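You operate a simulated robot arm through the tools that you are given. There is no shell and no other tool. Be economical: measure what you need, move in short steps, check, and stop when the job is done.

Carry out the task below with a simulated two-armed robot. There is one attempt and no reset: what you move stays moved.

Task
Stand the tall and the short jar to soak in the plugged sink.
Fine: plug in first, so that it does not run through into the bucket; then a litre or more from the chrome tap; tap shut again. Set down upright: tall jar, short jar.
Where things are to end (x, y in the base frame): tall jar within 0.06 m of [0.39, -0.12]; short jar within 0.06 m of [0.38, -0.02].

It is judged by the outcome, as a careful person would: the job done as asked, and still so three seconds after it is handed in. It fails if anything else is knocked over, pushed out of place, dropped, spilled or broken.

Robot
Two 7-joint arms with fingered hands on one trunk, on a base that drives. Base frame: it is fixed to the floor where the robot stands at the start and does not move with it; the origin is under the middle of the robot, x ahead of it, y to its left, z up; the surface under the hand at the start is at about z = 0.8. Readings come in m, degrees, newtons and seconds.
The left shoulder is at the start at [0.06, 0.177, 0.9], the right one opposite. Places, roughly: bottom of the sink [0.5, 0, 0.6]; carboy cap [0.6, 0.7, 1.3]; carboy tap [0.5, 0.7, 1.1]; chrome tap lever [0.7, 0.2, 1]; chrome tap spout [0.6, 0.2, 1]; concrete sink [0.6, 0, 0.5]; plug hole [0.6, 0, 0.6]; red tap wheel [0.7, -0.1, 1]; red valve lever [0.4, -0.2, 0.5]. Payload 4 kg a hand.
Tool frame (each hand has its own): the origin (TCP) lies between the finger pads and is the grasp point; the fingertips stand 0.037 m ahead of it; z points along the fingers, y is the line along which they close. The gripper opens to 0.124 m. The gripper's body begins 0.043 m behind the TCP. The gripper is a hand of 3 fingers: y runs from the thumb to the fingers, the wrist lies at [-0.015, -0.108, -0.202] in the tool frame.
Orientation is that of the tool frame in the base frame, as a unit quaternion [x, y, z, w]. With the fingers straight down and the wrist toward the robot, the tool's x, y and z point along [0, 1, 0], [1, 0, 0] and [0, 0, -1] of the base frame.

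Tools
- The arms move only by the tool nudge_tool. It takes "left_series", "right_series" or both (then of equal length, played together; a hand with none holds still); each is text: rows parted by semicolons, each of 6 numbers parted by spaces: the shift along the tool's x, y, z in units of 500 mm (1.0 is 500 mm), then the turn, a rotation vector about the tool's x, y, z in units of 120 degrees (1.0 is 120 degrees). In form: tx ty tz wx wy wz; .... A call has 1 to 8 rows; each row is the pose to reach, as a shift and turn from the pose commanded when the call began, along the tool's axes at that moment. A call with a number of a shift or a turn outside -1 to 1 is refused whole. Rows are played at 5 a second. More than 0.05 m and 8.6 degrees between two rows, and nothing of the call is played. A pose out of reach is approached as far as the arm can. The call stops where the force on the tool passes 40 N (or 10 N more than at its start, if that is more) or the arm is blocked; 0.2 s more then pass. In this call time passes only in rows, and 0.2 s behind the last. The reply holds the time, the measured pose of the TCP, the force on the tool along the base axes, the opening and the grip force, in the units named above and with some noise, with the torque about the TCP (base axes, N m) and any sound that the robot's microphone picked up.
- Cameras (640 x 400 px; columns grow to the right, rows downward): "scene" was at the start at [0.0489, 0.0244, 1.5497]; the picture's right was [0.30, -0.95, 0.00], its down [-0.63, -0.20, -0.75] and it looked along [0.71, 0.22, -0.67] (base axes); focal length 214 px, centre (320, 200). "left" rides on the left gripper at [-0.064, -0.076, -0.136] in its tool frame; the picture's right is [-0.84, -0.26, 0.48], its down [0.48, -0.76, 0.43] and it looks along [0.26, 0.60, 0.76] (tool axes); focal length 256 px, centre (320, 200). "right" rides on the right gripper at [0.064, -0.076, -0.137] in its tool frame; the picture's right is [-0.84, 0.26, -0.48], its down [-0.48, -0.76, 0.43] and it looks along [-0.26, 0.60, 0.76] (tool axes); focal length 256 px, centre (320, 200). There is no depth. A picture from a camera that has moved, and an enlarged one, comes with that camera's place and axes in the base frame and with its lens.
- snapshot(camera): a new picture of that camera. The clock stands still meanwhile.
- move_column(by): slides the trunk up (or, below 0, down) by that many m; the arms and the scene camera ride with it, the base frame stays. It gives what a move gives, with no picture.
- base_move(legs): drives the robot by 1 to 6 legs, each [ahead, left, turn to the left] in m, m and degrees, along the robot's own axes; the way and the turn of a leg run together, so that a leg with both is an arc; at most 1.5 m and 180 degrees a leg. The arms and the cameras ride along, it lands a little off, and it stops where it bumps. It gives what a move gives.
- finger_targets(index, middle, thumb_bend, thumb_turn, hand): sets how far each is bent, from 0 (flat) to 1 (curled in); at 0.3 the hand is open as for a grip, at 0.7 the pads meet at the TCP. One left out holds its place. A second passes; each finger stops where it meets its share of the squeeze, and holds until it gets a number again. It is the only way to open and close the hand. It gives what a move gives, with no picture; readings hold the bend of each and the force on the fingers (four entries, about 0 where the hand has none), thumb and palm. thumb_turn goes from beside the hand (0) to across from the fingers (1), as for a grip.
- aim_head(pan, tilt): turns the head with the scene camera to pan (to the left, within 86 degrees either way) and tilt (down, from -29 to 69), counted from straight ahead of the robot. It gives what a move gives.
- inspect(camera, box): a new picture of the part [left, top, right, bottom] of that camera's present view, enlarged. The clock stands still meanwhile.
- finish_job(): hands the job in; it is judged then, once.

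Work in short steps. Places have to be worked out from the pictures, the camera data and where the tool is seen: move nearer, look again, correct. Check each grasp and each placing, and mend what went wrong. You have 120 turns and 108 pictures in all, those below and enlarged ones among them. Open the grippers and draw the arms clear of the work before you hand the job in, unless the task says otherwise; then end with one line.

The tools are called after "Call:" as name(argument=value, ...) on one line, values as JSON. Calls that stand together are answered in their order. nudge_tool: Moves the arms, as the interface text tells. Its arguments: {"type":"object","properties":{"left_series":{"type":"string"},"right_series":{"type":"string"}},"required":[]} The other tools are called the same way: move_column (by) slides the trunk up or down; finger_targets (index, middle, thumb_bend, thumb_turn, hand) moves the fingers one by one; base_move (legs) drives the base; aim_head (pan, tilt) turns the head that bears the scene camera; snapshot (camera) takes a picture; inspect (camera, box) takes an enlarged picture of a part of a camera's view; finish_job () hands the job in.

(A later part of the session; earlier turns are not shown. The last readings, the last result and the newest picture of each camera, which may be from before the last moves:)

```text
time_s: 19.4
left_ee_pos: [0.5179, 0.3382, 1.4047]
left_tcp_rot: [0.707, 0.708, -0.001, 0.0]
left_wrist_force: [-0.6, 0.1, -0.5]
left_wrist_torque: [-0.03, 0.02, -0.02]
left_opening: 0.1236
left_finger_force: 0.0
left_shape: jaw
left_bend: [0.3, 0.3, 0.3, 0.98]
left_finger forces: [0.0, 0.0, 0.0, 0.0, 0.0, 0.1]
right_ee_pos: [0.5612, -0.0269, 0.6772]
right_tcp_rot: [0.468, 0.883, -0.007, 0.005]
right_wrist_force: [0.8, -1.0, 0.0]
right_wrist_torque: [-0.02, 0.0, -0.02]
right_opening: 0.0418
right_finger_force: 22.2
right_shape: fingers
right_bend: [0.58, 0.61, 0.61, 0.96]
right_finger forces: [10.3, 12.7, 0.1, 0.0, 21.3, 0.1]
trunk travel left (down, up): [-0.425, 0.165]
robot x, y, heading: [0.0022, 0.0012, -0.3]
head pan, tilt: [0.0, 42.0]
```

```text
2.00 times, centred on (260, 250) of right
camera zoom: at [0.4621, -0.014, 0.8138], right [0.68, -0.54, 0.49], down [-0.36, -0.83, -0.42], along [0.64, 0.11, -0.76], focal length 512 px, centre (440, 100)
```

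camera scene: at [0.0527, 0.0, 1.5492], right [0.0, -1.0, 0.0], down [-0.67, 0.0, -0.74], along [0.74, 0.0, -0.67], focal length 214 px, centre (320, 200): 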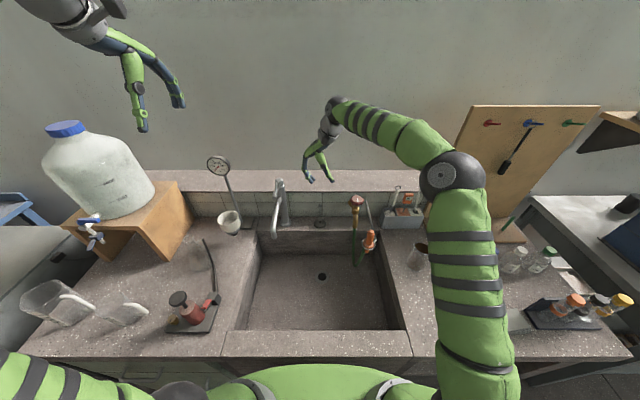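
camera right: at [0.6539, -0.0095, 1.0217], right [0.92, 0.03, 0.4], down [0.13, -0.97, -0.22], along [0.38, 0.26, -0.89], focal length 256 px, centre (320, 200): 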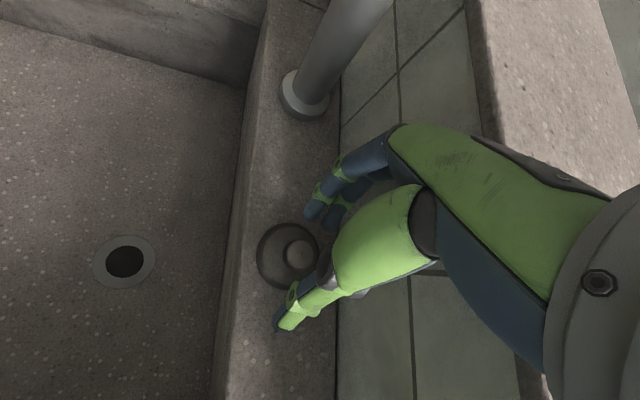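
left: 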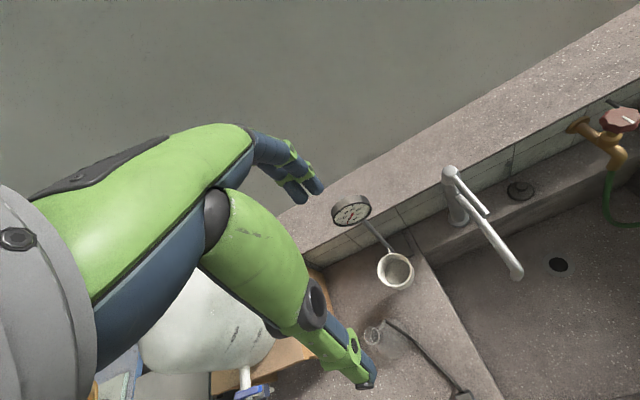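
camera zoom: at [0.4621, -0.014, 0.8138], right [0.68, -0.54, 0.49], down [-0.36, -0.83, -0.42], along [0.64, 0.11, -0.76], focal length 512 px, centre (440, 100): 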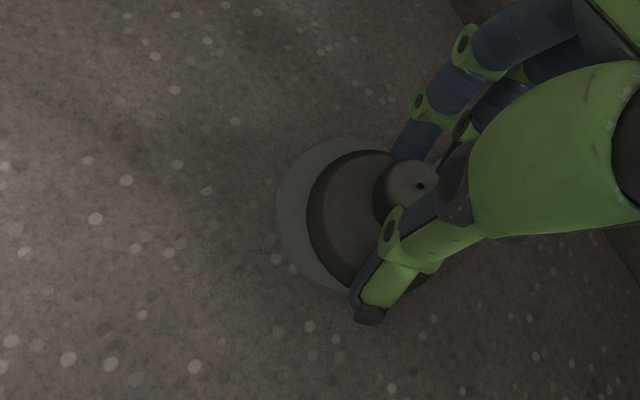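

Both views show the plug about 6–7 mm too far in -y. I correct and lower in small steps until contact.

Call:
nudge_tool(right_series="0.008 0.01 0 0 0 0; 0.008 0.01 0.012 0 0 0; 0.008 0.01 0.024 0 0 0; 0.008 0.01 0.034 0 0 0")

Call:
inspect(camera="scene", box=[280, 230, 380, 300])

Call:
inspect(camera="right", box=[160, 150, 360, 350])

```text
time_s: 20.4
left_ee_pos: [0.5192, 0.3383, 1.4043]
left_tcp_rot: [0.707, 0.707, 0.0, 0.0]
left_wrist_force: [-0.2, -0.4, 0.2]
left_wrist_torque: [-0.02, 0.03, 0.0]
left_opening: 0.1237
left_finger_force: 0.0
left_shape: jaw
left_bend: [0.3, 0.3, 0.3, 0.98]
left_finger forces: [0.1, 0.1, 0.0, 0.0, 0.0, 0.0]
right_ee_pos: [0.5632, -0.0212, 0.6602]
right_tcp_rot: [0.468, 0.883, -0.007, 0.005]
right_wrist_force: [-0.3, -0.2, -0.4]
right_wrist_torque: [0.01, 0.01, 0.02]
right_opening: 0.0418
right_finger_force: 22.1
right_shape: fingers
right_bend: [0.58, 0.61, 0.61, 0.96]
right_finger forces: [10.3, 12.8, 0.0, 0.0, 21.4, 0.0]
trunk travel left (down, up): [-0.425, 0.165]
robot x, y, heading: [-0.0023, -0.0006, -0.2]
head pan, tilt: [0.0, 42.0]
```

```text
5.71 times, centred on (330, 265) of scene
camera zoom: at [0.0527, -0.0004, 1.5493], right [0.0, -1.0, 0.0], down [-0.67, 0.0, -0.74], along [0.74, 0.0, -0.67], focal length 1226 px, centre (263, -171)
```

zoom: 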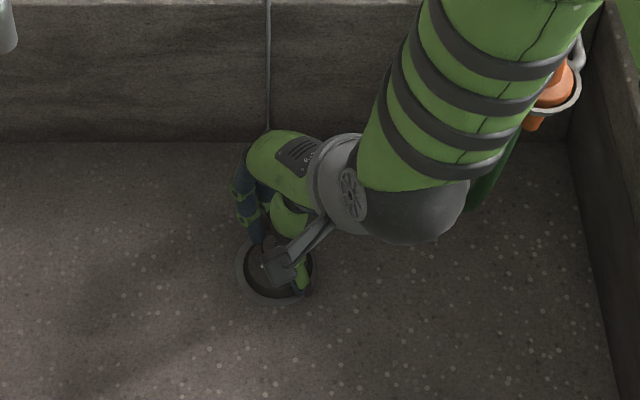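

```text
2.00 times, centred on (260, 250) of right
camera zoom: at [0.4641, -0.008, 0.797], right [0.68, -0.54, 0.49], down [-0.36, -0.83, -0.42], along [0.64, 0.11, -0.76], focal length 512 px, centre (440, 100)
```

zoom: 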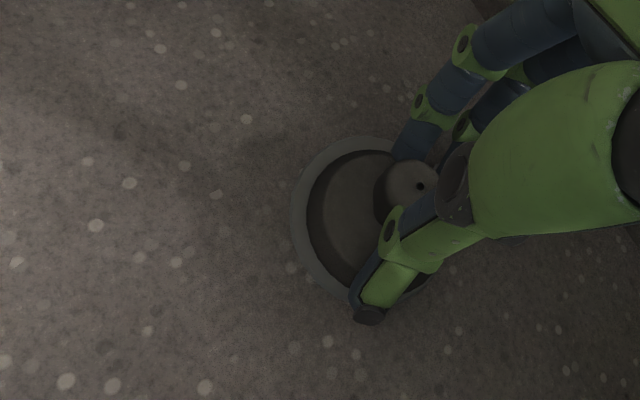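

Now concentric and nearly in. I keep lowering until it seats.

Call:
nudge_tool(right_series="0 0 0.01 0 0 0; 0 0 0.02 0 0 0; 0 0 0.03 0 0 0; 0 0 0.04 0 0 0; 0 0 0.05 0 0 0")

Call:
inspect(camera="right", box=[160, 150, 360, 350])

```text
time_s: 21.1
left_ee_pos: [0.5163, 0.3382, 1.4057]
left_tcp_rot: [0.707, 0.708, 0.001, 0.0]
left_wrist_force: [0.5, -0.6, -0.4]
left_wrist_torque: [-0.01, 0.0, 0.01]
left_opening: 0.1237
left_finger_force: 0.1
left_shape: jaw
left_bend: [0.3, 0.3, 0.3, 0.98]
left_finger forces: [0.0, 0.2, 0.1, 0.0, 0.1, 0.0]
right_ee_pos: [0.5664, -0.0184, 0.6533]
right_tcp_rot: [0.469, 0.883, -0.001, 0.008]
right_wrist_force: [-10.6, -5.6, 28.2]
right_wrist_torque: [0.41, 0.06, 0.18]
right_opening: 0.0432
right_finger_force: 33.6
right_shape: fingers
right_bend: [0.57, 0.62, 0.6, 0.96]
right_finger forces: [17.6, 10.9, 0.0, 0.0, 39.1, 0.0]
trunk travel left (down, up): [-0.425, 0.165]
robot x, y, heading: [-0.0022, 0.0011, -0.2]
head pan, tilt: [0.0, 42.0]
stopped in row 3 (right hand): the force on the tool passed its limit at 45 N (the readings are from after the stop); the commanded pose is now the measured one
```

```text
2.00 times, centred on (260, 250) of right
camera zoom: at [0.4646, -0.0075, 0.7891], right [0.68, -0.54, 0.5], down [-0.35, -0.83, -0.43], along [0.65, 0.12, -0.75], focal length 512 px, centre (440, 100)
```

zoom: 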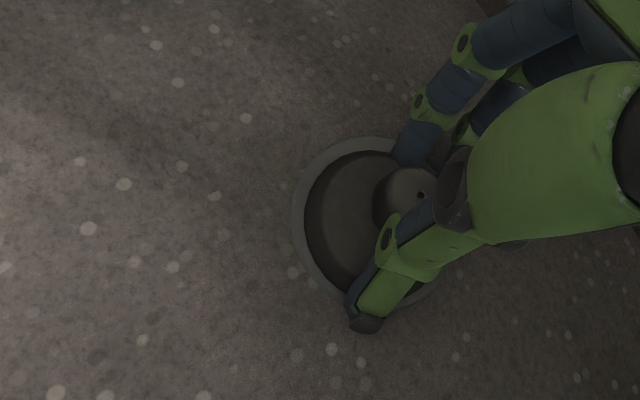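

Contact at 45 N. I release, raise the hand 8 cm, and look at how the plug sits.

Call:
finger_targets(hand="right", index=0.45, middle=0.45, thumb_bend=0.45)

Call:
nudge_tool(right_series="0 0 -0.06 0 0 0; 0 0 -0.14 0 0 0; 0 0 -0.22 0 0 0")

Call:
inspect(camera="right", box=[160, 150, 360, 350])

Call:
inspect(camera="scene", box=[280, 230, 380, 300])

```text
time_s: 22.1
left_ee_pos: [0.5173, 0.3373, 1.4045]
left_tcp_rot: [0.707, 0.707, 0.0, 0.0]
left_wrist_force: [0.1, 0.0, -0.9]
left_wrist_torque: [0.03, 0.02, -0.01]
left_opening: 0.1237
left_finger_force: 0.2
left_shape: jaw
left_bend: [0.3, 0.3, 0.3, 0.98]
left_finger forces: [0.0, 0.0, 0.0, 0.0, 0.1, 0.0]
right_ee_pos: [0.5655, -0.0199, 0.65]
right_tcp_rot: [0.469, 0.883, -0.003, 0.008]
right_wrist_force: [-5.2, -1.7, 19.1]
right_wrist_torque: [0.47, -0.32, 0.11]
right_opening: 0.0691
right_finger_force: 9.6
right_shape: fingers
right_bend: [0.48, 0.46, 0.45, 0.97]
right_finger forces: [15.6, 3.7, 0.1, 0.1, 0.3, 0.1]
trunk travel left (down, up): [-0.425, 0.165]
robot x, y, heading: [-0.0037, -0.0016, 0.1]
head pan, tilt: [0.0, 42.0]
```

```text
time_s: 22.9
left_ee_pos: [0.5187, 0.338, 1.406]
left_tcp_rot: [0.707, 0.707, 0.0, -0.001]
left_wrist_force: [0.4, -0.3, -0.2]
left_wrist_torque: [-0.01, 0.0, -0.01]
left_opening: 0.1236
left_finger_force: 0.2
left_shape: jaw
left_bend: [0.3, 0.3, 0.3, 0.98]
left_finger forces: [0.0, 0.1, 0.0, 0.1, 0.0, 0.0]
right_ee_pos: [0.564, -0.0188, 0.7606]
right_tcp_rot: [0.47, 0.883, -0.004, 0.007]
right_wrist_force: [-0.4, -0.4, -0.8]
right_wrist_torque: [0.01, -0.02, 0.01]
right_opening: 0.0777
right_finger_force: 0.0
right_shape: fingers
right_bend: [0.45, 0.45, 0.45, 0.97]
right_finger forces: [0.0, 0.1, 0.1, 0.1, 0.0, 0.1]
trunk travel left (down, up): [-0.425, 0.165]
robot x, y, heading: [0.0009, 0.0022, -0.1]
head pan, tilt: [0.0, 42.0]
```

```text
2.00 times, centred on (260, 250) of right
camera zoom: at [0.4642, -0.0059, 0.8973], right [0.68, -0.54, 0.5], down [-0.35, -0.83, -0.43], along [0.64, 0.11, -0.76], focal length 512 px, centre (440, 100)
```

zoom: 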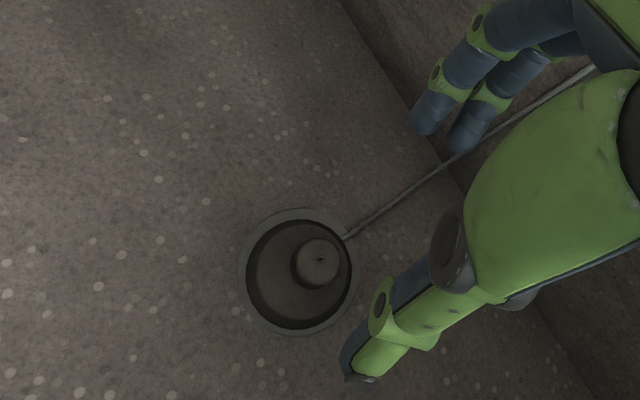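

```text
5.71 times, centred on (330, 265) of scene
camera zoom: at [0.0518, -0.0005, 1.5492], right [0.0, -1.0, 0.0], down [-0.67, 0.0, -0.74], along [0.74, 0.0, -0.67], focal length 1226 px, centre (263, -171)
```

zoom: 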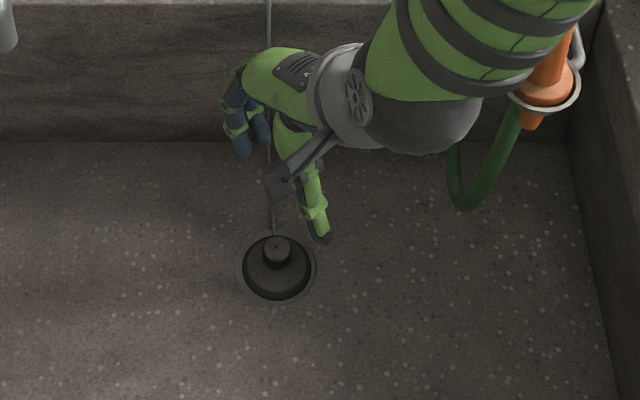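

The plug sits centred in the hole. I close the fingers and press on the knob to seat it firmly.

Call:
finger_targets(hand="right", index=0.68, middle=0.68, thumb_bend=0.68)

Call:
nudge_tool(right_series="0.0155 0.0057 0.05 0 0 0; 0.0155 0.0057 0.1 0 0 0; 0.0155 0.0057 0.12 0 0 0; 0.0155 0.0057 0.14 0 0 0; 0.0155 0.0057 0.16 0 0 0; 0.0155 0.0057 0.18 0 0 0; 0.0155 0.0057 0.2 0 0 0")

Call:
inspect(camera="right", box=[160, 150, 360, 350])

```text
time_s: 23.9
left_ee_pos: [0.5188, 0.3375, 1.4046]
left_tcp_rot: [0.708, 0.707, 0.0, 0.0]
left_wrist_force: [0.2, 0.3, 0.7]
left_wrist_torque: [0.0, -0.03, -0.02]
left_opening: 0.1236
left_finger_force: 0.1
left_shape: jaw
left_bend: [0.3, 0.3, 0.3, 0.98]
left_finger forces: [0.1, 0.0, 0.0, 0.0, 0.0, 0.0]
right_ee_pos: [0.5635, -0.018, 0.7603]
right_tcp_rot: [0.469, 0.883, -0.003, 0.007]
right_wrist_force: [-0.6, -0.6, 0.3]
right_wrist_torque: [0.0, 0.02, 0.02]
right_opening: 0.007
right_finger_force: 0.0
right_shape: fingers
right_bend: [0.68, 0.68, 0.68, 0.97]
right_finger forces: [0.1, 0.1, 0.1, 0.0, 0.0, 0.0]
trunk travel left (down, up): [-0.425, 0.165]
robot x, y, heading: [0.0021, 0.004, -0.2]
head pan, tilt: [0.0, 42.0]
```

```text
time_s: 25.3
left_ee_pos: [0.5176, 0.3377, 1.4043]
left_tcp_rot: [0.707, 0.707, -0.001, 0.0]
left_wrist_force: [0.8, -1.2, -0.4]
left_wrist_torque: [-0.03, 0.01, 0.02]
left_opening: 0.1236
left_finger_force: 0.1
left_shape: jaw
left_bend: [0.3, 0.3, 0.3, 0.98]
left_finger forces: [0.0, 0.0, 0.0, 0.1, 0.0, 0.1]
right_ee_pos: [0.5669, -0.0078, 0.681]
right_tcp_rot: [0.469, 0.883, 0.004, 0.011]
right_wrist_force: [-6.1, -3.2, 26.9]
right_wrist_torque: [-0.15, 0.67, 0.03]
right_opening: 0.0121
right_finger_force: 14.1
right_shape: fingers
right_bend: [0.68, 0.68, 0.67, 0.97]
right_finger forces: [0.0, 0.0, 0.0, 0.0, 28.0, 0.0]
trunk travel left (down, up): [-0.425, 0.165]
robot x, y, heading: [0.0025, -0.0003, 0.1]
head pan, tilt: [0.0, 42.0]
stopped in row 6 (right hand): the force on the tool passed its limit at 52 N (the readings are from after the stop); the commanded pose is now the measured one
```

```text
2.00 times, centred on (260, 250) of right
camera zoom: at [0.4657, 0.0031, 0.8154], right [0.67, -0.55, 0.5], down [-0.35, -0.83, -0.44], along [0.66, 0.12, -0.75], focal length 512 px, centre (440, 100)
```

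zoom: 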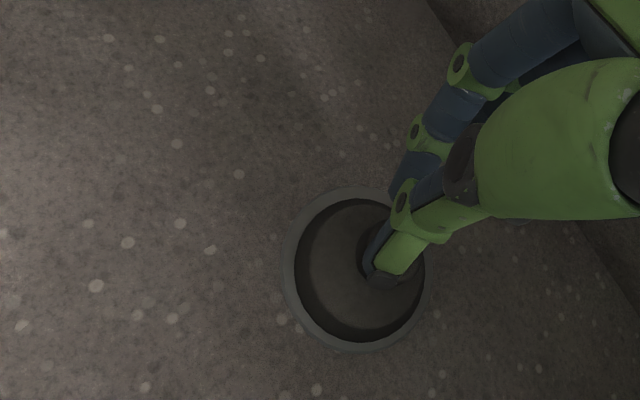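

Seated with ~50 N on the knob. I raise the right hand clear and look at the plug and the tap.

Call:
nudge_tool(right_series="0 0 -0.08 0 0 0; 0 0 -0.18 0 0 0; 0 0 -0.28 0 0 0; 0 0 -0.38 0 0 0; 0 0 -0.48 0 0 0; 0.03 0 -0.57 0 0 0; 0.0 -0.04 -0.65 0 0 0; 0.0 -0.1 -0.72 0 0 0")

Call:
nudge_tool(right_series="-0.08 -0.05 0 0 0 0; -0.16 -0.1 0 0 0 0; -0.24 -0.15 0 0 0 0; -0.32 -0.2 -0.04 0 0 0")

Call:
snapshot(camera="scene")

Call:
snapshot(camera="left")

Call:
inspect(camera="scene", box=[240, 160, 360, 300])

```text
time_s: 27.1
left_ee_pos: [0.5164, 0.338, 1.4048]
left_tcp_rot: [0.707, 0.707, 0.0, 0.0]
left_wrist_force: [-0.8, 0.4, -0.4]
left_wrist_torque: [0.03, -0.02, -0.02]
left_opening: 0.1238
left_finger_force: 0.1
left_shape: jaw
left_bend: [0.3, 0.3, 0.3, 0.98]
left_finger forces: [0.0, 0.1, 0.0, 0.0, 0.0, 0.0]
right_ee_pos: [0.5172, -0.0346, 1.0382]
right_tcp_rot: [0.468, 0.884, 0.002, 0.01]
right_wrist_force: [-0.3, -0.1, 0.7]
right_wrist_torque: [0.02, 0.01, 0.01]
right_opening: 0.0071
right_finger_force: 0.0
right_shape: fingers
right_bend: [0.68, 0.68, 0.68, 0.98]
right_finger forces: [0.0, 0.0, 0.0, 0.0, 0.0, 0.0]
trunk travel left (down, up): [-0.425, 0.165]
robot x, y, heading: [-0.0004, 0.0025, 0.2]
head pan, tilt: [0.0, 42.0]
```

```text
refused: row 4 steps farther than a row can; nothing moved
```

```text
70 pictures are left
camera scene: at [0.0514, -0.0009, 1.5492], right [0.0, -1.0, 0.0], down [-0.67, 0.0, -0.74], along [0.74, 0.0, -0.67], focal length 214 px, centre (320, 200)
```

scene: 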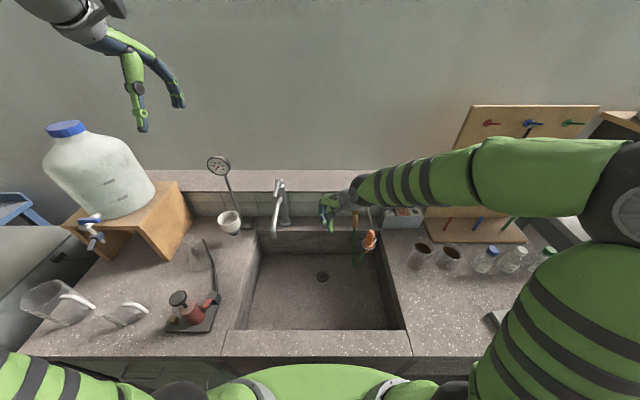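

```text
69 pictures are left
camera left: at [0.4411, 0.274, 1.5411], right [-0.26, -0.84, -0.48], down [-0.76, 0.48, -0.44], along [0.6, 0.26, -0.76], focal length 256 px, centre (320, 200)
```

left: 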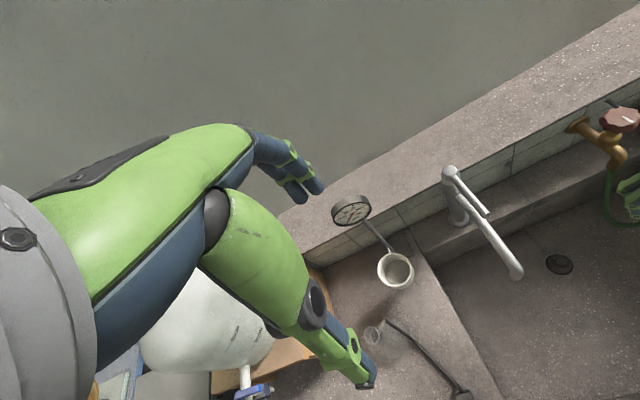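

```text
2.86 times, centred on (300, 230) of scene
camera zoom: at [0.0514, -0.0009, 1.5492], right [0.0, -1.0, 0.0], down [-0.67, 0.0, -0.74], along [0.74, 0.0, -0.67], focal length 613 px, centre (377, 114)
```

zoom: 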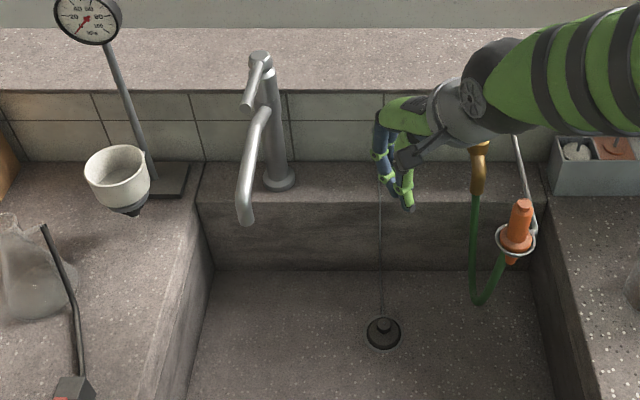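

Plug seated in the drain with its chain trailing. Tap: lever tip ≈ (0.613, 0.158, 1.053), pivot ≈ (0.723, 0.162, 1.05), spout tip ≈ (0.524, 0.162, 0.95), over the sink. I move the right arm aside and turn the left hand so it closes along y.

Call:
nudge_tool(right_series="-0.06 -0.05 -0.02 0 0 0; -0.12 -0.1 -0.04 0 0 0; -0.18 -0.15 -0.06 0 0 0; -0.24 -0.2 -0.08 0 0 0; -0.3 -0.22 -0.1 0 0 0; -0.36 -0.24 -0.12 0 0 0; -0.36 -0.24 -0.12 0 0 0; -0.36 -0.24 -0.12 0 0 0", left_series="0 0 0 0 0 0.071; 0 0 0 0 0 0.142; 0 0 0 0 0 0.213; 0 0 0 0 0 0.284; 0 0 0 0 0 0.355; 0 0 0 0 0 0.426; 0 0 0 0 0 0.497; 0 0 0 0 0 0.568")

Call:
finger_targets(hand="left", index=0.48, middle=0.48, thumb_bend=0.48)

Call:
nudge_tool(left_series="0.008 0.059 0.073 0 0 0; 0.016 0.118 0.145 0 0 0; 0.025 0.177 0.218 0 0 0; 0.033 0.235 0.29 0 0 0; 0.041 0.294 0.363 0 0 0; 0.05 0.353 0.435 0 0 0; 0.058 0.412 0.508 0 0 0")

Call:
snapshot(camera="left")

Call:
inspect(camera="scene", box=[220, 140, 340, 250])

```text
time_s: 28.9
left_ee_pos: [0.5192, 0.3383, 1.4032]
left_tcp_rot: [0.982, 0.188, -0.001, 0.0]
left_wrist_force: [0.5, 0.2, 1.0]
left_wrist_torque: [0.04, -0.01, 0.01]
left_opening: 0.1234
left_finger_force: 0.0
left_shape: jaw
left_bend: [0.3, 0.3, 0.3, 0.98]
left_finger forces: [0.0, 0.0, 0.0, 0.1, 0.0, 0.0]
right_ee_pos: [0.5198, -0.2502, 1.0979]
right_tcp_rot: [0.469, 0.883, 0.002, 0.01]
right_wrist_force: [-0.7, 0.1, -0.5]
right_wrist_torque: [-0.01, -0.01, 0.01]
right_opening: 0.0074
right_finger_force: 0.0
right_shape: fingers
right_bend: [0.68, 0.68, 0.68, 0.98]
right_finger forces: [0.0, 0.0, 0.0, 0.1, 0.0, 0.0]
trunk travel left (down, up): [-0.425, 0.165]
robot x, y, heading: [-0.0025, -0.0025, -0.2]
head pan, tilt: [0.0, 42.0]
```

```text
time_s: 29.9
left_ee_pos: [0.5199, 0.3383, 1.4038]
left_tcp_rot: [0.982, 0.189, 0.0, -0.001]
left_wrist_force: [0.6, -0.1, -0.2]
left_wrist_torque: [-0.04, 0.0, -0.01]
left_opening: 0.0689
left_finger_force: 0.0
left_shape: fingers
left_bend: [0.48, 0.48, 0.48, 0.98]
left_finger forces: [0.1, 0.0, 0.1, 0.1, 0.1, 0.0]
right_ee_pos: [0.5191, -0.2495, 1.0992]
right_tcp_rot: [0.469, 0.883, 0.001, 0.009]
right_wrist_force: [0.8, 0.9, 0.4]
right_wrist_torque: [0.03, -0.03, -0.03]
right_opening: 0.0073
right_finger_force: 0.0
right_shape: fingers
right_bend: [0.68, 0.68, 0.68, 0.98]
right_finger forces: [0.0, 0.0, 0.1, 0.1, 0.1, 0.1]
trunk travel left (down, up): [-0.425, 0.165]
robot x, y, heading: [-0.0016, -0.0007, -0.0]
head pan, tilt: [0.0, 42.0]
```

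```text
time_s: 31.5
left_ee_pos: [0.6237, 0.1578, 1.1509]
left_tcp_rot: [0.982, 0.19, 0.0, 0.001]
left_wrist_force: [0.3, 0.1, 0.2]
left_wrist_torque: [-0.04, 0.01, 0.02]
left_opening: 0.0685
left_finger_force: 0.2
left_shape: fingers
left_bend: [0.48, 0.48, 0.48, 0.98]
left_finger forces: [0.0, 0.0, 0.0, 0.0, 0.0, 0.1]
right_ee_pos: [0.52, -0.2511, 1.0983]
right_tcp_rot: [0.469, 0.883, 0.002, 0.01]
right_wrist_force: [0.4, 1.0, -0.5]
right_wrist_torque: [-0.03, -0.03, 0.0]
right_opening: 0.0071
right_finger_force: 0.1
right_shape: fingers
right_bend: [0.68, 0.68, 0.68, 0.98]
right_finger forces: [0.0, 0.0, 0.0, 0.0, 0.0, 0.0]
trunk travel left (down, up): [-0.425, 0.165]
robot x, y, heading: [0.0011, -0.0006, 0.0]
head pan, tilt: [0.0, 42.0]
```

```text
67 pictures are left
camera left: at [0.5355, 0.2041, 1.2866], right [-0.87, -0.07, -0.48], down [0.17, 0.89, -0.43], along [0.46, -0.46, -0.76], focal length 256 px, centre (320, 200)
```

left: 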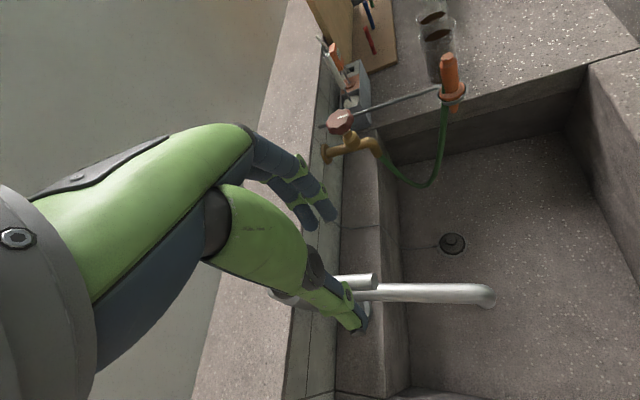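

```text
3.64 times, centred on (280, 195) of scene
camera zoom: at [0.0531, -0.0008, 1.5493], right [0.0, -1.0, 0.0], down [-0.67, 0.0, -0.74], along [0.74, 0.0, -0.67], focal length 780 px, centre (466, 218)
```

zoom: 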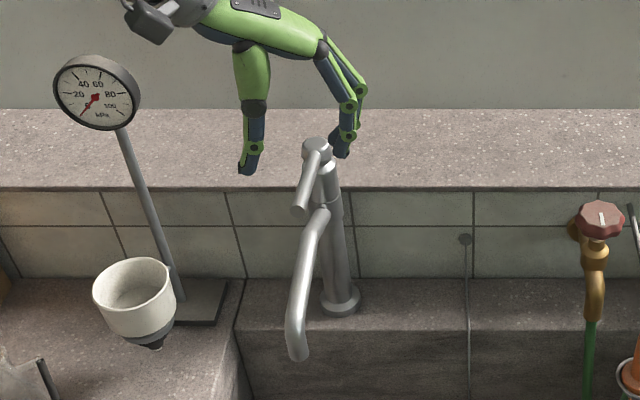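

Lever tip confirmed at (0.610, 0.159, 1.055). I descend so the fingertips straddle the lever near its end.

Call:
nudge_tool(left_series="0 0 0.05 0 0 0; 0 0 0.1 0 0 0; 0 0 0.13 0 0 0; 0 0 0.156 0 0 0")

Call:
inspect(camera="left", box=[220, 180, 500, 380])

Call:
inspect(camera="scene", box=[220, 140, 340, 250])

```text
time_s: 32.5
left_ee_pos: [0.6222, 0.1559, 1.0715]
left_tcp_rot: [0.982, 0.189, 0.001, 0.0]
left_wrist_force: [0.1, 0.0, 0.4]
left_wrist_torque: [-0.05, -0.01, 0.0]
left_opening: 0.0687
left_finger_force: 0.0
left_shape: fingers
left_bend: [0.48, 0.48, 0.48, 0.98]
left_finger forces: [0.0, 0.0, 0.0, 0.1, 0.0, 0.0]
right_ee_pos: [0.5187, -0.2504, 1.0979]
right_tcp_rot: [0.469, 0.883, 0.001, 0.01]
right_wrist_force: [-0.5, -0.7, -0.6]
right_wrist_torque: [0.04, 0.0, 0.01]
right_opening: 0.0072
right_finger_force: 0.2
right_shape: fingers
right_bend: [0.68, 0.68, 0.68, 0.98]
right_finger forces: [0.1, 0.1, 0.0, 0.1, 0.1, 0.1]
trunk travel left (down, up): [-0.425, 0.165]
robot x, y, heading: [-0.0011, -0.0019, -0.1]
head pan, tilt: [0.0, 42.0]
```

```text
2.00 times, centred on (360, 280) of left
camera zoom: at [0.5345, 0.2038, 1.2079], right [-0.87, -0.07, -0.48], down [0.17, 0.89, -0.43], along [0.46, -0.46, -0.76], focal length 512 px, centre (240, 40)
```

zoom: 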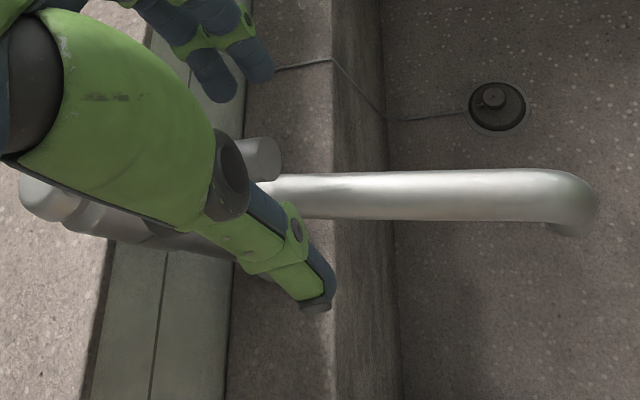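

```text
3.64 times, centred on (280, 195) of scene
camera zoom: at [0.0526, -0.0006, 1.5493], right [0.0, -1.0, 0.0], down [-0.67, 0.0, -0.74], along [0.74, 0.0, -0.67], focal length 780 px, centre (466, 218)
```

zoom: 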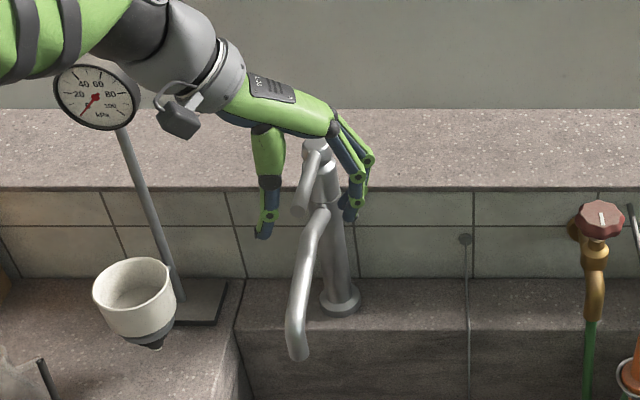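

Lever lies between thumb and fingers. I shift 4 mm toward +y and close on it.

Call:
nudge_tool(left_series="0.003 -0.0074 0 0 0 0")

Call:
finger_targets(hand="left", index=0.7, middle=0.7, thumb_bend=0.7)

Call:
inspect(camera="scene", box=[220, 140, 340, 250])

```text
time_s: 32.9
left_ee_pos: [0.6216, 0.1612, 1.0732]
left_tcp_rot: [0.982, 0.189, 0.0, 0.001]
left_wrist_force: [-0.1, -0.2, -0.2]
left_wrist_torque: [0.0, -0.03, -0.04]
left_opening: 0.0685
left_finger_force: 0.1
left_shape: fingers
left_bend: [0.48, 0.48, 0.48, 0.98]
left_finger forces: [0.1, 0.0, 0.0, 0.0, 0.0, 0.0]
right_ee_pos: [0.5179, -0.2493, 1.098]
right_tcp_rot: [0.469, 0.883, 0.002, 0.009]
right_wrist_force: [-0.8, 0.1, 0.0]
right_wrist_torque: [0.01, 0.0, 0.0]
right_opening: 0.0074
right_finger_force: 0.1
right_shape: fingers
right_bend: [0.68, 0.68, 0.68, 0.98]
right_finger forces: [0.1, 0.1, 0.0, 0.0, 0.0, 0.1]
trunk travel left (down, up): [-0.425, 0.165]
robot x, y, heading: [0.0015, 0.0004, 0.1]
head pan, tilt: [0.0, 42.0]
```

```text
time_s: 33.9
left_ee_pos: [0.6227, 0.1638, 1.0709]
left_tcp_rot: [0.982, 0.19, 0.001, 0.0]
left_wrist_force: [-5.9, 23.9, 1.7]
left_wrist_torque: [0.25, 0.13, -0.26]
left_opening: 0.0159
left_finger_force: 12.3
left_shape: fingers
left_bend: [0.7, 0.69, 0.64, 0.98]
left_finger forces: [0.1, 2.4, 0.1, 0.1, 22.5, 0.0]
right_ee_pos: [0.5192, -0.2481, 1.0995]
right_tcp_rot: [0.469, 0.883, 0.002, 0.011]
right_wrist_force: [0.5, -0.2, -0.7]
right_wrist_torque: [0.03, 0.01, 0.01]
right_opening: 0.0073
right_finger_force: 0.0
right_shape: fingers
right_bend: [0.68, 0.68, 0.68, 0.98]
right_finger forces: [0.0, 0.0, 0.1, 0.0, 0.1, 0.0]
trunk travel left (down, up): [-0.425, 0.165]
robot x, y, heading: [0.0001, -0.0002, -0.1]
head pan, tilt: [0.0, 42.0]
```

```text
3.64 times, centred on (280, 195) of scene
camera zoom: at [0.0518, 0.0022, 1.5493], right [0.0, -1.0, 0.0], down [-0.67, 0.0, -0.74], along [0.74, 0.0, -0.67], focal length 780 px, centre (466, 218)
```

zoom: 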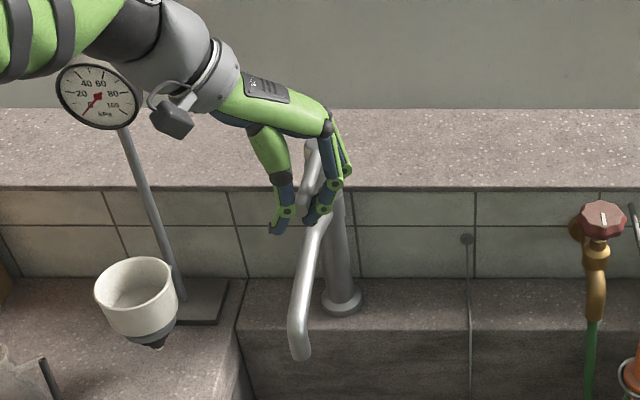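

Thumb bears on the lever, which resists sideways, so it should lift. I re-balance by -4 mm in y and lift 2 cm.

Call:
nudge_tool(left_series="-0.003 0.0074 0 0 0 0; -0.003 0.0074 -0.02 0 0 0; -0.003 0.0074 -0.04 0 0 0")

Call:
inspect(camera="scene", box=[220, 140, 360, 280])

```text
time_s: 34.7
left_ee_pos: [0.6235, 0.1618, 1.091]
left_tcp_rot: [0.982, 0.191, 0.001, 0.0]
left_wrist_force: [3.5, 28.2, -2.9]
left_wrist_torque: [0.33, 0.14, -0.22]
left_opening: 0.0188
left_finger_force: 16.3
left_shape: fingers
left_bend: [0.7, 0.69, 0.62, 1.0]
left_finger forces: [0.0, 5.5, 0.0, 0.0, 27.0, 0.0]
right_ee_pos: [0.52, -0.2473, 1.099]
right_tcp_rot: [0.469, 0.883, 0.0, 0.01]
right_wrist_force: [-0.3, 0.0, 0.7]
right_wrist_torque: [-0.01, 0.02, 0.04]
right_opening: 0.0073
right_finger_force: 0.1
right_shape: fingers
right_bend: [0.68, 0.68, 0.68, 0.98]
right_finger forces: [0.1, 0.1, 0.0, 0.1, 0.0, 0.1]
trunk travel left (down, up): [-0.425, 0.165]
robot x, y, heading: [-0.0003, -0.002, -0.3]
head pan, tilt: [0.0, 42.0]
```

```text
2.86 times, centred on (290, 210) of scene
camera zoom: at [0.0534, 0.0028, 1.5491], right [0.0, -1.0, 0.0], down [-0.67, 0.0, -0.74], along [0.74, 0.0, -0.67], focal length 613 px, centre (406, 171)
```

zoom: 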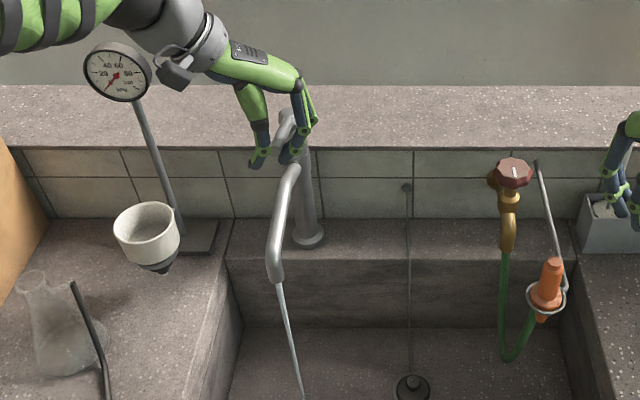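

Water is running. I check where the stream lands.

Call:
inspect(camera="scene", box=[220, 200, 420, 350])

```text
2.67 times, centred on (320, 275) of scene
camera zoom: at [0.0534, 0.0028, 1.5491], right [0.0, -1.0, 0.0], down [-0.67, 0.0, -0.74], along [0.74, 0.0, -0.67], focal length 572 px, centre (320, 0)
```

zoom: 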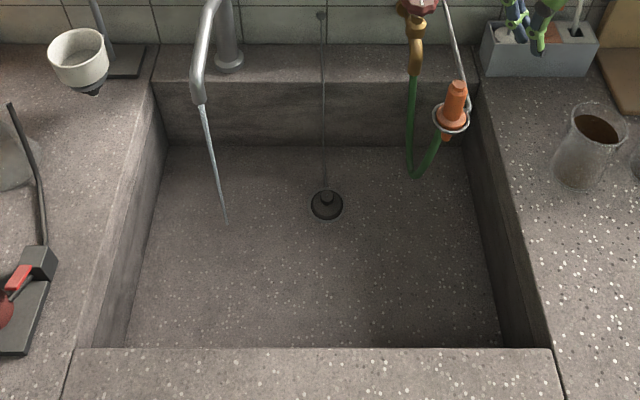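

The stream falls cleanly into the sink. I open a bit more (2 cm more lift, relieving the side force) and wait.

Call:
nudge_tool(left_series="0.0045 -0.011 -0.015 0 0 0; 0.006 -0.011 -0.03 0 0 0; 0.008 -0.011 -0.045 0 0 0; 0.008 -0.011 -0.045 0 0 0; 0.008 -0.011 -0.045 0 0 0; 0.008 -0.011 -0.045 0 0 0; 0.008 -0.011 -0.045 0 0 0; 0.008 -0.011 -0.045 0 0 0")

Call:
inspect(camera="scene", box=[220, 140, 420, 350])

```text
time_s: 36.5
left_ee_pos: [0.6222, 0.1626, 1.1155]
left_tcp_rot: [0.982, 0.189, 0.0, -0.001]
left_wrist_force: [-4.1, -7.6, 2.7]
left_wrist_torque: [-0.12, 0.1, -0.1]
left_opening: 0.0
left_finger_force: 3.6
left_shape: fingers
left_bend: [0.7, 0.68, 0.7, 0.97]
left_finger forces: [0.0, 3.0, 0.1, 0.0, 4.1, 0.0]
right_ee_pos: [0.5183, -0.2503, 1.0991]
right_tcp_rot: [0.469, 0.883, 0.002, 0.01]
right_wrist_force: [-0.4, -0.2, -0.4]
right_wrist_torque: [0.0, -0.01, 0.01]
right_opening: 0.0073
right_finger_force: 0.0
right_shape: fingers
right_bend: [0.68, 0.68, 0.68, 0.98]
right_finger forces: [0.0, 0.1, 0.1, 0.0, 0.1, 0.1]
trunk travel left (down, up): [-0.425, 0.165]
robot x, y, heading: [-0.0032, -0.0027, 0.2]
head pan, tilt: [0.0, 42.0]
```

```text
1.90 times, centred on (320, 245) of scene
camera zoom: at [0.0517, -0.0015, 1.5493], right [0.0, -1.0, 0.0], down [-0.67, 0.0, -0.74], along [0.74, 0.0, -0.67], focal length 408 px, centre (320, 114)
```

zoom: 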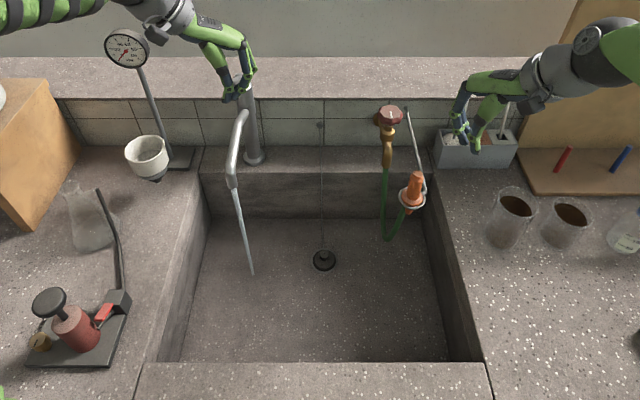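

The fingers slipped off upward but the lever stayed open and the stream is thicker. While it runs I lift the left hand slightly and ready the right hand for the jars.

Call:
nudge_tool(left_series="0 0 -0.03 0 0 0; 0 0 -0.06 0 0 0; 0 0 -0.06 0 0 0; 0 0 -0.06 0 0 0; 0 0 -0.06 0 0 0; 0 0 -0.06 0 0 0; 0 0 -0.06 0 0 0; 0 0 -0.06 0 0 0", right_series="0 0 0 0 0 0.07; 0 0 0 0 0 0.14; 0 0 0 0 0 0.21; 0 0 0 0 0 0.283; -0.08 0 0 0 0 0.283; -0.08 -0.08 0 0 0 0.283; -0.08 -0.16 0 0 0 0.283; -0.08 -0.24 0 0 0 0.283")

Call:
finger_targets(hand="right", index=0.3, middle=0.3, thumb_bend=0.3)

Call:
snapshot(camera="right")

Call:
snapshot(camera="scene")

```text
refused: row 4 steps farther than a row can; nothing moved
```

```text
time_s: 37.5
left_ee_pos: [0.6219, 0.1639, 1.1153]
left_tcp_rot: [0.982, 0.19, 0.0, 0.0]
left_wrist_force: [-5.2, -6.7, 2.4]
left_wrist_torque: [-0.12, 0.1, -0.05]
left_opening: 0.0001
left_finger_force: 3.9
left_shape: fingers
left_bend: [0.7, 0.68, 0.7, 0.97]
left_finger forces: [0.0, 3.2, 0.0, 0.0, 4.3, 0.0]
right_ee_pos: [0.5186, -0.251, 1.0979]
right_tcp_rot: [0.469, 0.883, 0.002, 0.01]
right_wrist_force: [0.7, 0.6, -0.8]
right_wrist_torque: [0.01, -0.02, 0.0]
right_opening: 0.123
right_finger_force: 0.1
right_shape: fingers
right_bend: [0.3, 0.3, 0.3, 0.98]
right_finger forces: [0.0, 0.0, 0.1, 0.0, 0.1, 0.0]
trunk travel left (down, up): [-0.425, 0.165]
robot x, y, heading: [-0.0004, -0.0019, 0.1]
head pan, tilt: [0.0, 42.0]
```

```text
59 pictures are left
camera right: at [0.417, -0.2395, 1.234], right [0.67, -0.55, 0.5], down [-0.35, -0.83, -0.44], along [0.65, 0.12, -0.75], focal length 256 px, centre (320, 200)
```

right: 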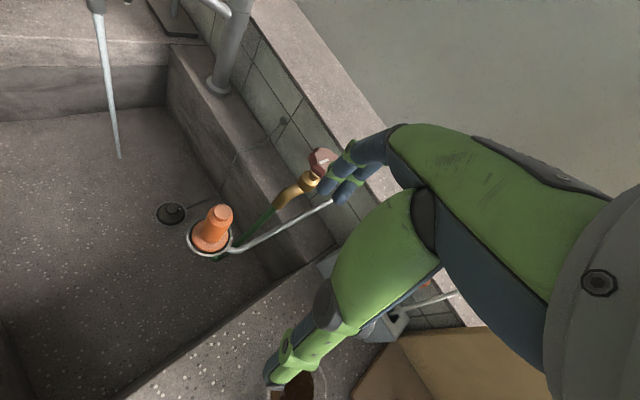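

```text
58 pictures are left
camera scene: at [0.0517, -0.0015, 1.5493], right [0.0, -1.0, 0.0], down [-0.67, 0.0, -0.74], along [0.74, 0.0, -0.67], focal length 214 px, centre (320, 200)
```

scene: 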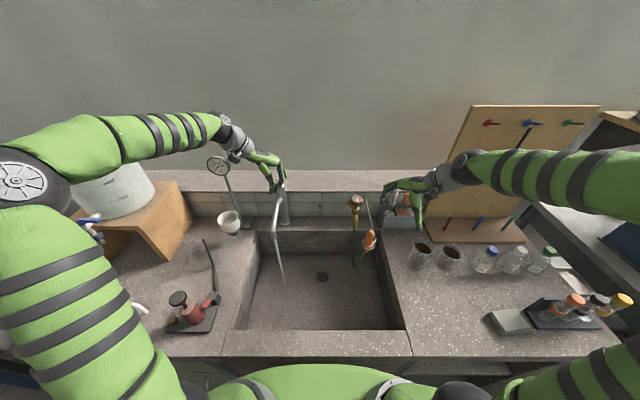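

I redo that move with smaller steps.

Call:
nudge_tool(left_series="0 0 -0.03 0 0 0; 0 0 -0.06 0 0 0; 0 0 -0.06 0 0 0; 0 0 -0.06 0 0 0; 0 0 -0.06 0 0 0; 0 0 -0.06 0 0 0; 0 0 -0.06 0 0 0; 0 0 -0.06 0 0 0", right_series="0 0 -0.05 0 0 0.04; 0 0 -0.1 0 0 0.08; 0 -0.05 -0.1 0 0 0.12; 0 -0.1 -0.1 0 0 0.16; 0 -0.15 -0.1 0 0 0.2; 0 -0.2 -0.1 0 0 0.24; -0.05 -0.23 -0.1 0 0 0.28; -0.1 -0.26 -0.1 0 0 0.286")

Call:
snapshot(camera="right")

Call:
inspect(camera="scene", box=[220, 140, 420, 350])

```text
time_s: 39.3
left_ee_pos: [0.6235, 0.1651, 1.1442]
left_tcp_rot: [0.982, 0.189, 0.0, 0.0]
left_wrist_force: [-0.3, 0.0, 0.1]
left_wrist_torque: [-0.01, -0.02, -0.01]
left_opening: 0.0013
left_finger_force: 0.1
left_shape: fingers
left_bend: [0.7, 0.7, 0.7, 0.97]
left_finger forces: [0.1, 0.1, 0.0, 0.0, 0.0, 0.1]
right_ee_pos: [0.4395, -0.3651, 1.1482]
right_tcp_rot: [0.709, 0.705, 0.004, 0.01]
right_wrist_force: [-0.5, 0.2, 0.0]
right_wrist_torque: [0.04, -0.03, 0.01]
right_opening: 0.1232
right_finger_force: 0.1
right_shape: fingers
right_bend: [0.3, 0.3, 0.3, 0.98]
right_finger forces: [0.0, 0.0, 0.0, 0.1, 0.0, 0.0]
trunk travel left (down, up): [-0.425, 0.165]
robot x, y, heading: [0.002, -0.0006, -0.1]
head pan, tilt: [0.0, 42.0]
```

```text
57 pictures are left
camera right: at [0.3605, -0.3004, 1.2836], right [0.24, -0.84, 0.49], down [-0.75, -0.48, -0.45], along [0.61, -0.26, -0.75], focal length 256 px, centre (320, 200)
```

right: 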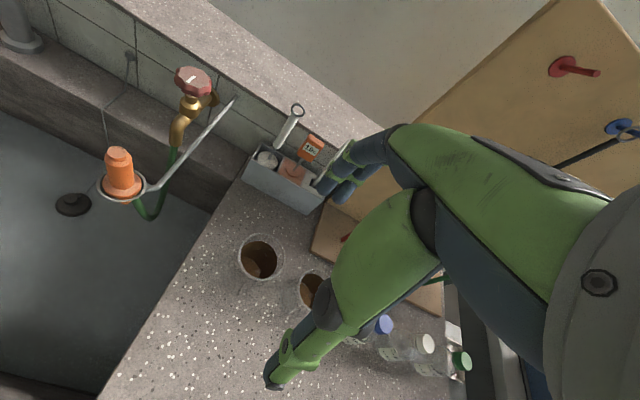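

```text
1.90 times, centred on (320, 245) of scene
camera zoom: at [0.0525, -0.0009, 1.5492], right [0.0, -1.0, 0.0], down [-0.67, 0.0, -0.74], along [0.74, 0.0, -0.67], focal length 408 px, centre (320, 114)
```

zoom: 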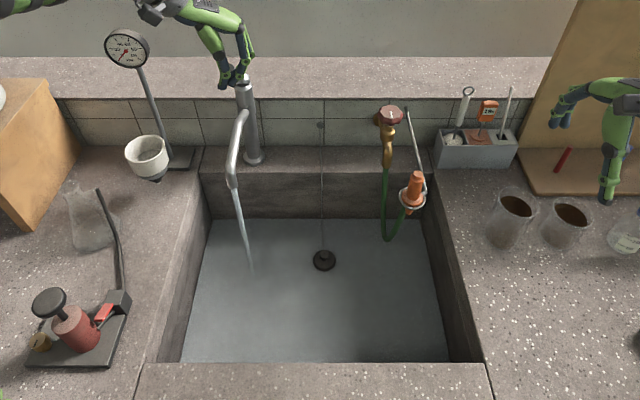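

Water is filling the sink, plug holds. I let it run on while locating the raised lever and jars more closely.

Call:
nudge_tool(right_series="0 0.02 0.03 0 0 0; 0 0.04 0.06 0 0 0; 0 0.06 0.09 0 0 0; 0 0.06 0.09 0 0 0; 0 0.06 0.09 0 0 0; 0 0.06 0.09 0 0 0; 0 0.06 0.09 0 0 0; 0 0.06 0.09 0 0 0")

Call:
inspect(camera="right", box=[180, 180, 440, 400])

Call:
inspect(camera="left", box=[200, 150, 500, 400])

Call:
inspect(camera="scene", box=[240, 140, 320, 200])

```text
time_s: 41.1
left_ee_pos: [0.6226, 0.164, 1.145]
left_tcp_rot: [0.982, 0.189, 0.0, 0.0]
left_wrist_force: [0.4, -0.2, -0.7]
left_wrist_torque: [0.01, 0.05, 0.01]
left_opening: 0.0008
left_finger_force: 0.5
left_shape: fingers
left_bend: [0.7, 0.7, 0.7, 0.97]
left_finger forces: [0.0, 0.1, 0.0, 0.1, 0.0, 0.1]
right_ee_pos: [0.469, -0.3655, 1.1022]
right_tcp_rot: [0.708, 0.706, 0.004, 0.009]
right_wrist_force: [-0.6, 0.3, 0.5]
right_wrist_torque: [0.01, -0.04, 0.0]
right_opening: 0.1233
right_finger_force: 0.1
right_shape: fingers
right_bend: [0.3, 0.3, 0.3, 0.98]
right_finger forces: [0.1, 0.0, 0.0, 0.0, 0.1, 0.1]
trunk travel left (down, up): [-0.425, 0.165]
robot x, y, heading: [-0.0012, 0.0029, -0.0]
head pan, tilt: [0.0, 42.0]
```

```text
1.82 times, centred on (310, 290) of right
camera zoom: at [0.3912, -0.3001, 1.2386], right [0.24, -0.84, 0.49], down [-0.75, -0.48, -0.45], along [0.61, -0.26, -0.75], focal length 465 px, centre (338, 36)
```

zoom: 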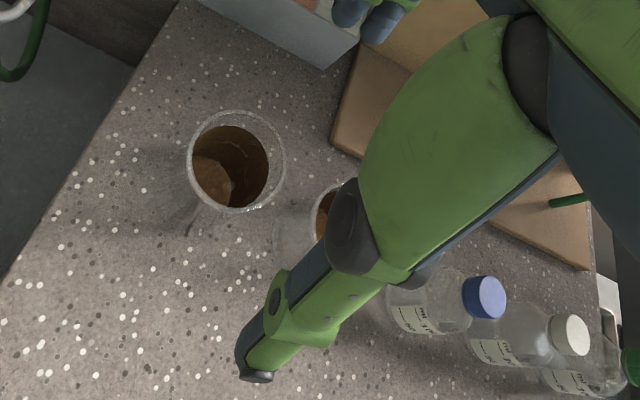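

```text
1.60 times, centred on (350, 275) of left
camera zoom: at [0.536, 0.2109, 1.2816], right [-0.87, -0.07, -0.48], down [0.17, 0.89, -0.43], along [0.46, -0.46, -0.76], focal length 410 px, centre (272, 80)
```

zoom: 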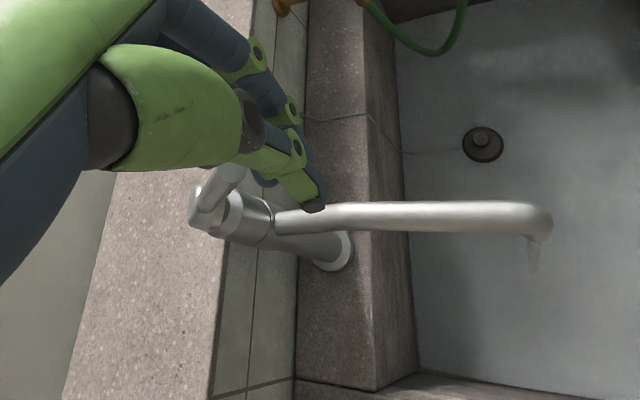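

```text
6.67 times, centred on (280, 170) of scene
camera zoom: at [0.0525, -0.0006, 1.5492], right [0.0, -1.0, 0.0], down [-0.67, 0.0, -0.74], along [0.74, 0.0, -0.67], focal length 1430 px, centre (587, 400)
```

zoom: 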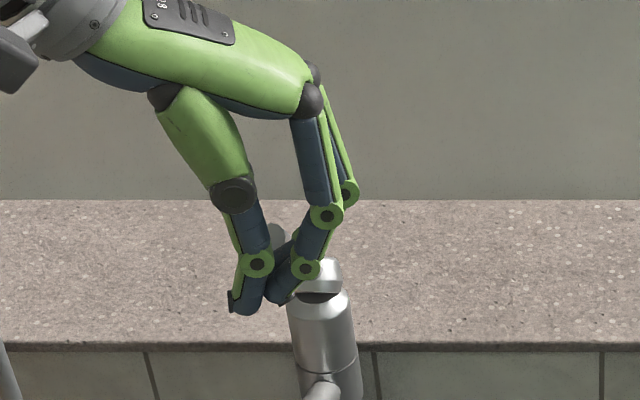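

The lever is now raised steeply with my hand in front of it. I raise the left hand 9 cm to see it and get above.

Call:
nudge_tool(left_series="0 0 -0.06 0 0 0; 0 0 -0.12 0 0 0; 0 0 -0.18 0 0 0; 0 0 -0.24 0 0 0")

Call:
inspect(camera="left", box=[200, 150, 500, 400])

Call:
inspect(camera="scene", box=[220, 120, 340, 230])

```text
time_s: 42.1
left_ee_pos: [0.6239, 0.1638, 1.2646]
left_tcp_rot: [0.982, 0.189, 0.0, 0.0]
left_wrist_force: [-1.0, 1.4, -0.1]
left_wrist_torque: [-0.03, 0.08, 0.03]
left_opening: 0.0009
left_finger_force: 0.1
left_shape: fingers
left_bend: [0.7, 0.7, 0.7, 0.97]
left_finger forces: [0.1, 0.1, 0.1, 0.0, 0.0, 0.0]
right_ee_pos: [0.471, -0.3647, 1.1027]
right_tcp_rot: [0.708, 0.706, 0.005, 0.009]
right_wrist_force: [-0.1, -0.7, -0.6]
right_wrist_torque: [0.0, 0.01, 0.03]
right_opening: 0.1233
right_finger_force: 0.0
right_shape: fingers
right_bend: [0.3, 0.3, 0.3, 0.98]
right_finger forces: [0.0, 0.1, 0.0, 0.0, 0.1, 0.0]
trunk travel left (down, up): [-0.425, 0.165]
robot x, y, heading: [0.0005, 0.0004, -0.3]
head pan, tilt: [0.0, 42.0]
```

```text
1.60 times, centred on (350, 275) of left
camera zoom: at [0.5353, 0.2108, 1.4012], right [-0.87, -0.07, -0.48], down [0.17, 0.89, -0.43], along [0.46, -0.46, -0.76], focal length 410 px, centre (272, 80)
```

zoom: 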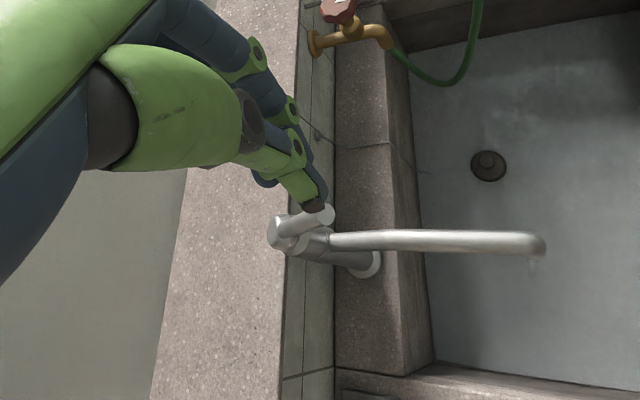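

```text
3.64 times, centred on (280, 175) of scene
camera zoom: at [0.0523, -0.0008, 1.5492], right [0.0, -1.0, 0.0], down [-0.67, 0.0, -0.74], along [0.74, 0.0, -0.67], focal length 780 px, centre (466, 291)
```

zoom: 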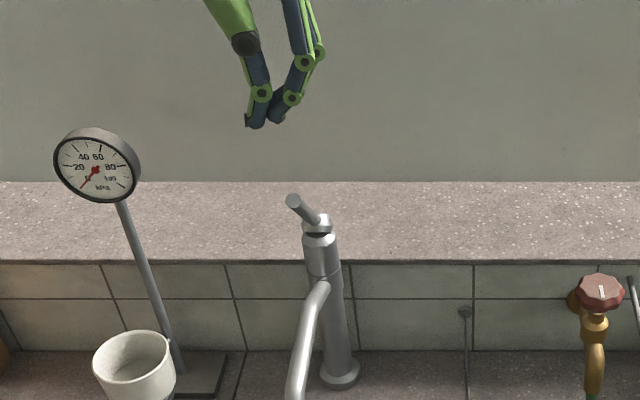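

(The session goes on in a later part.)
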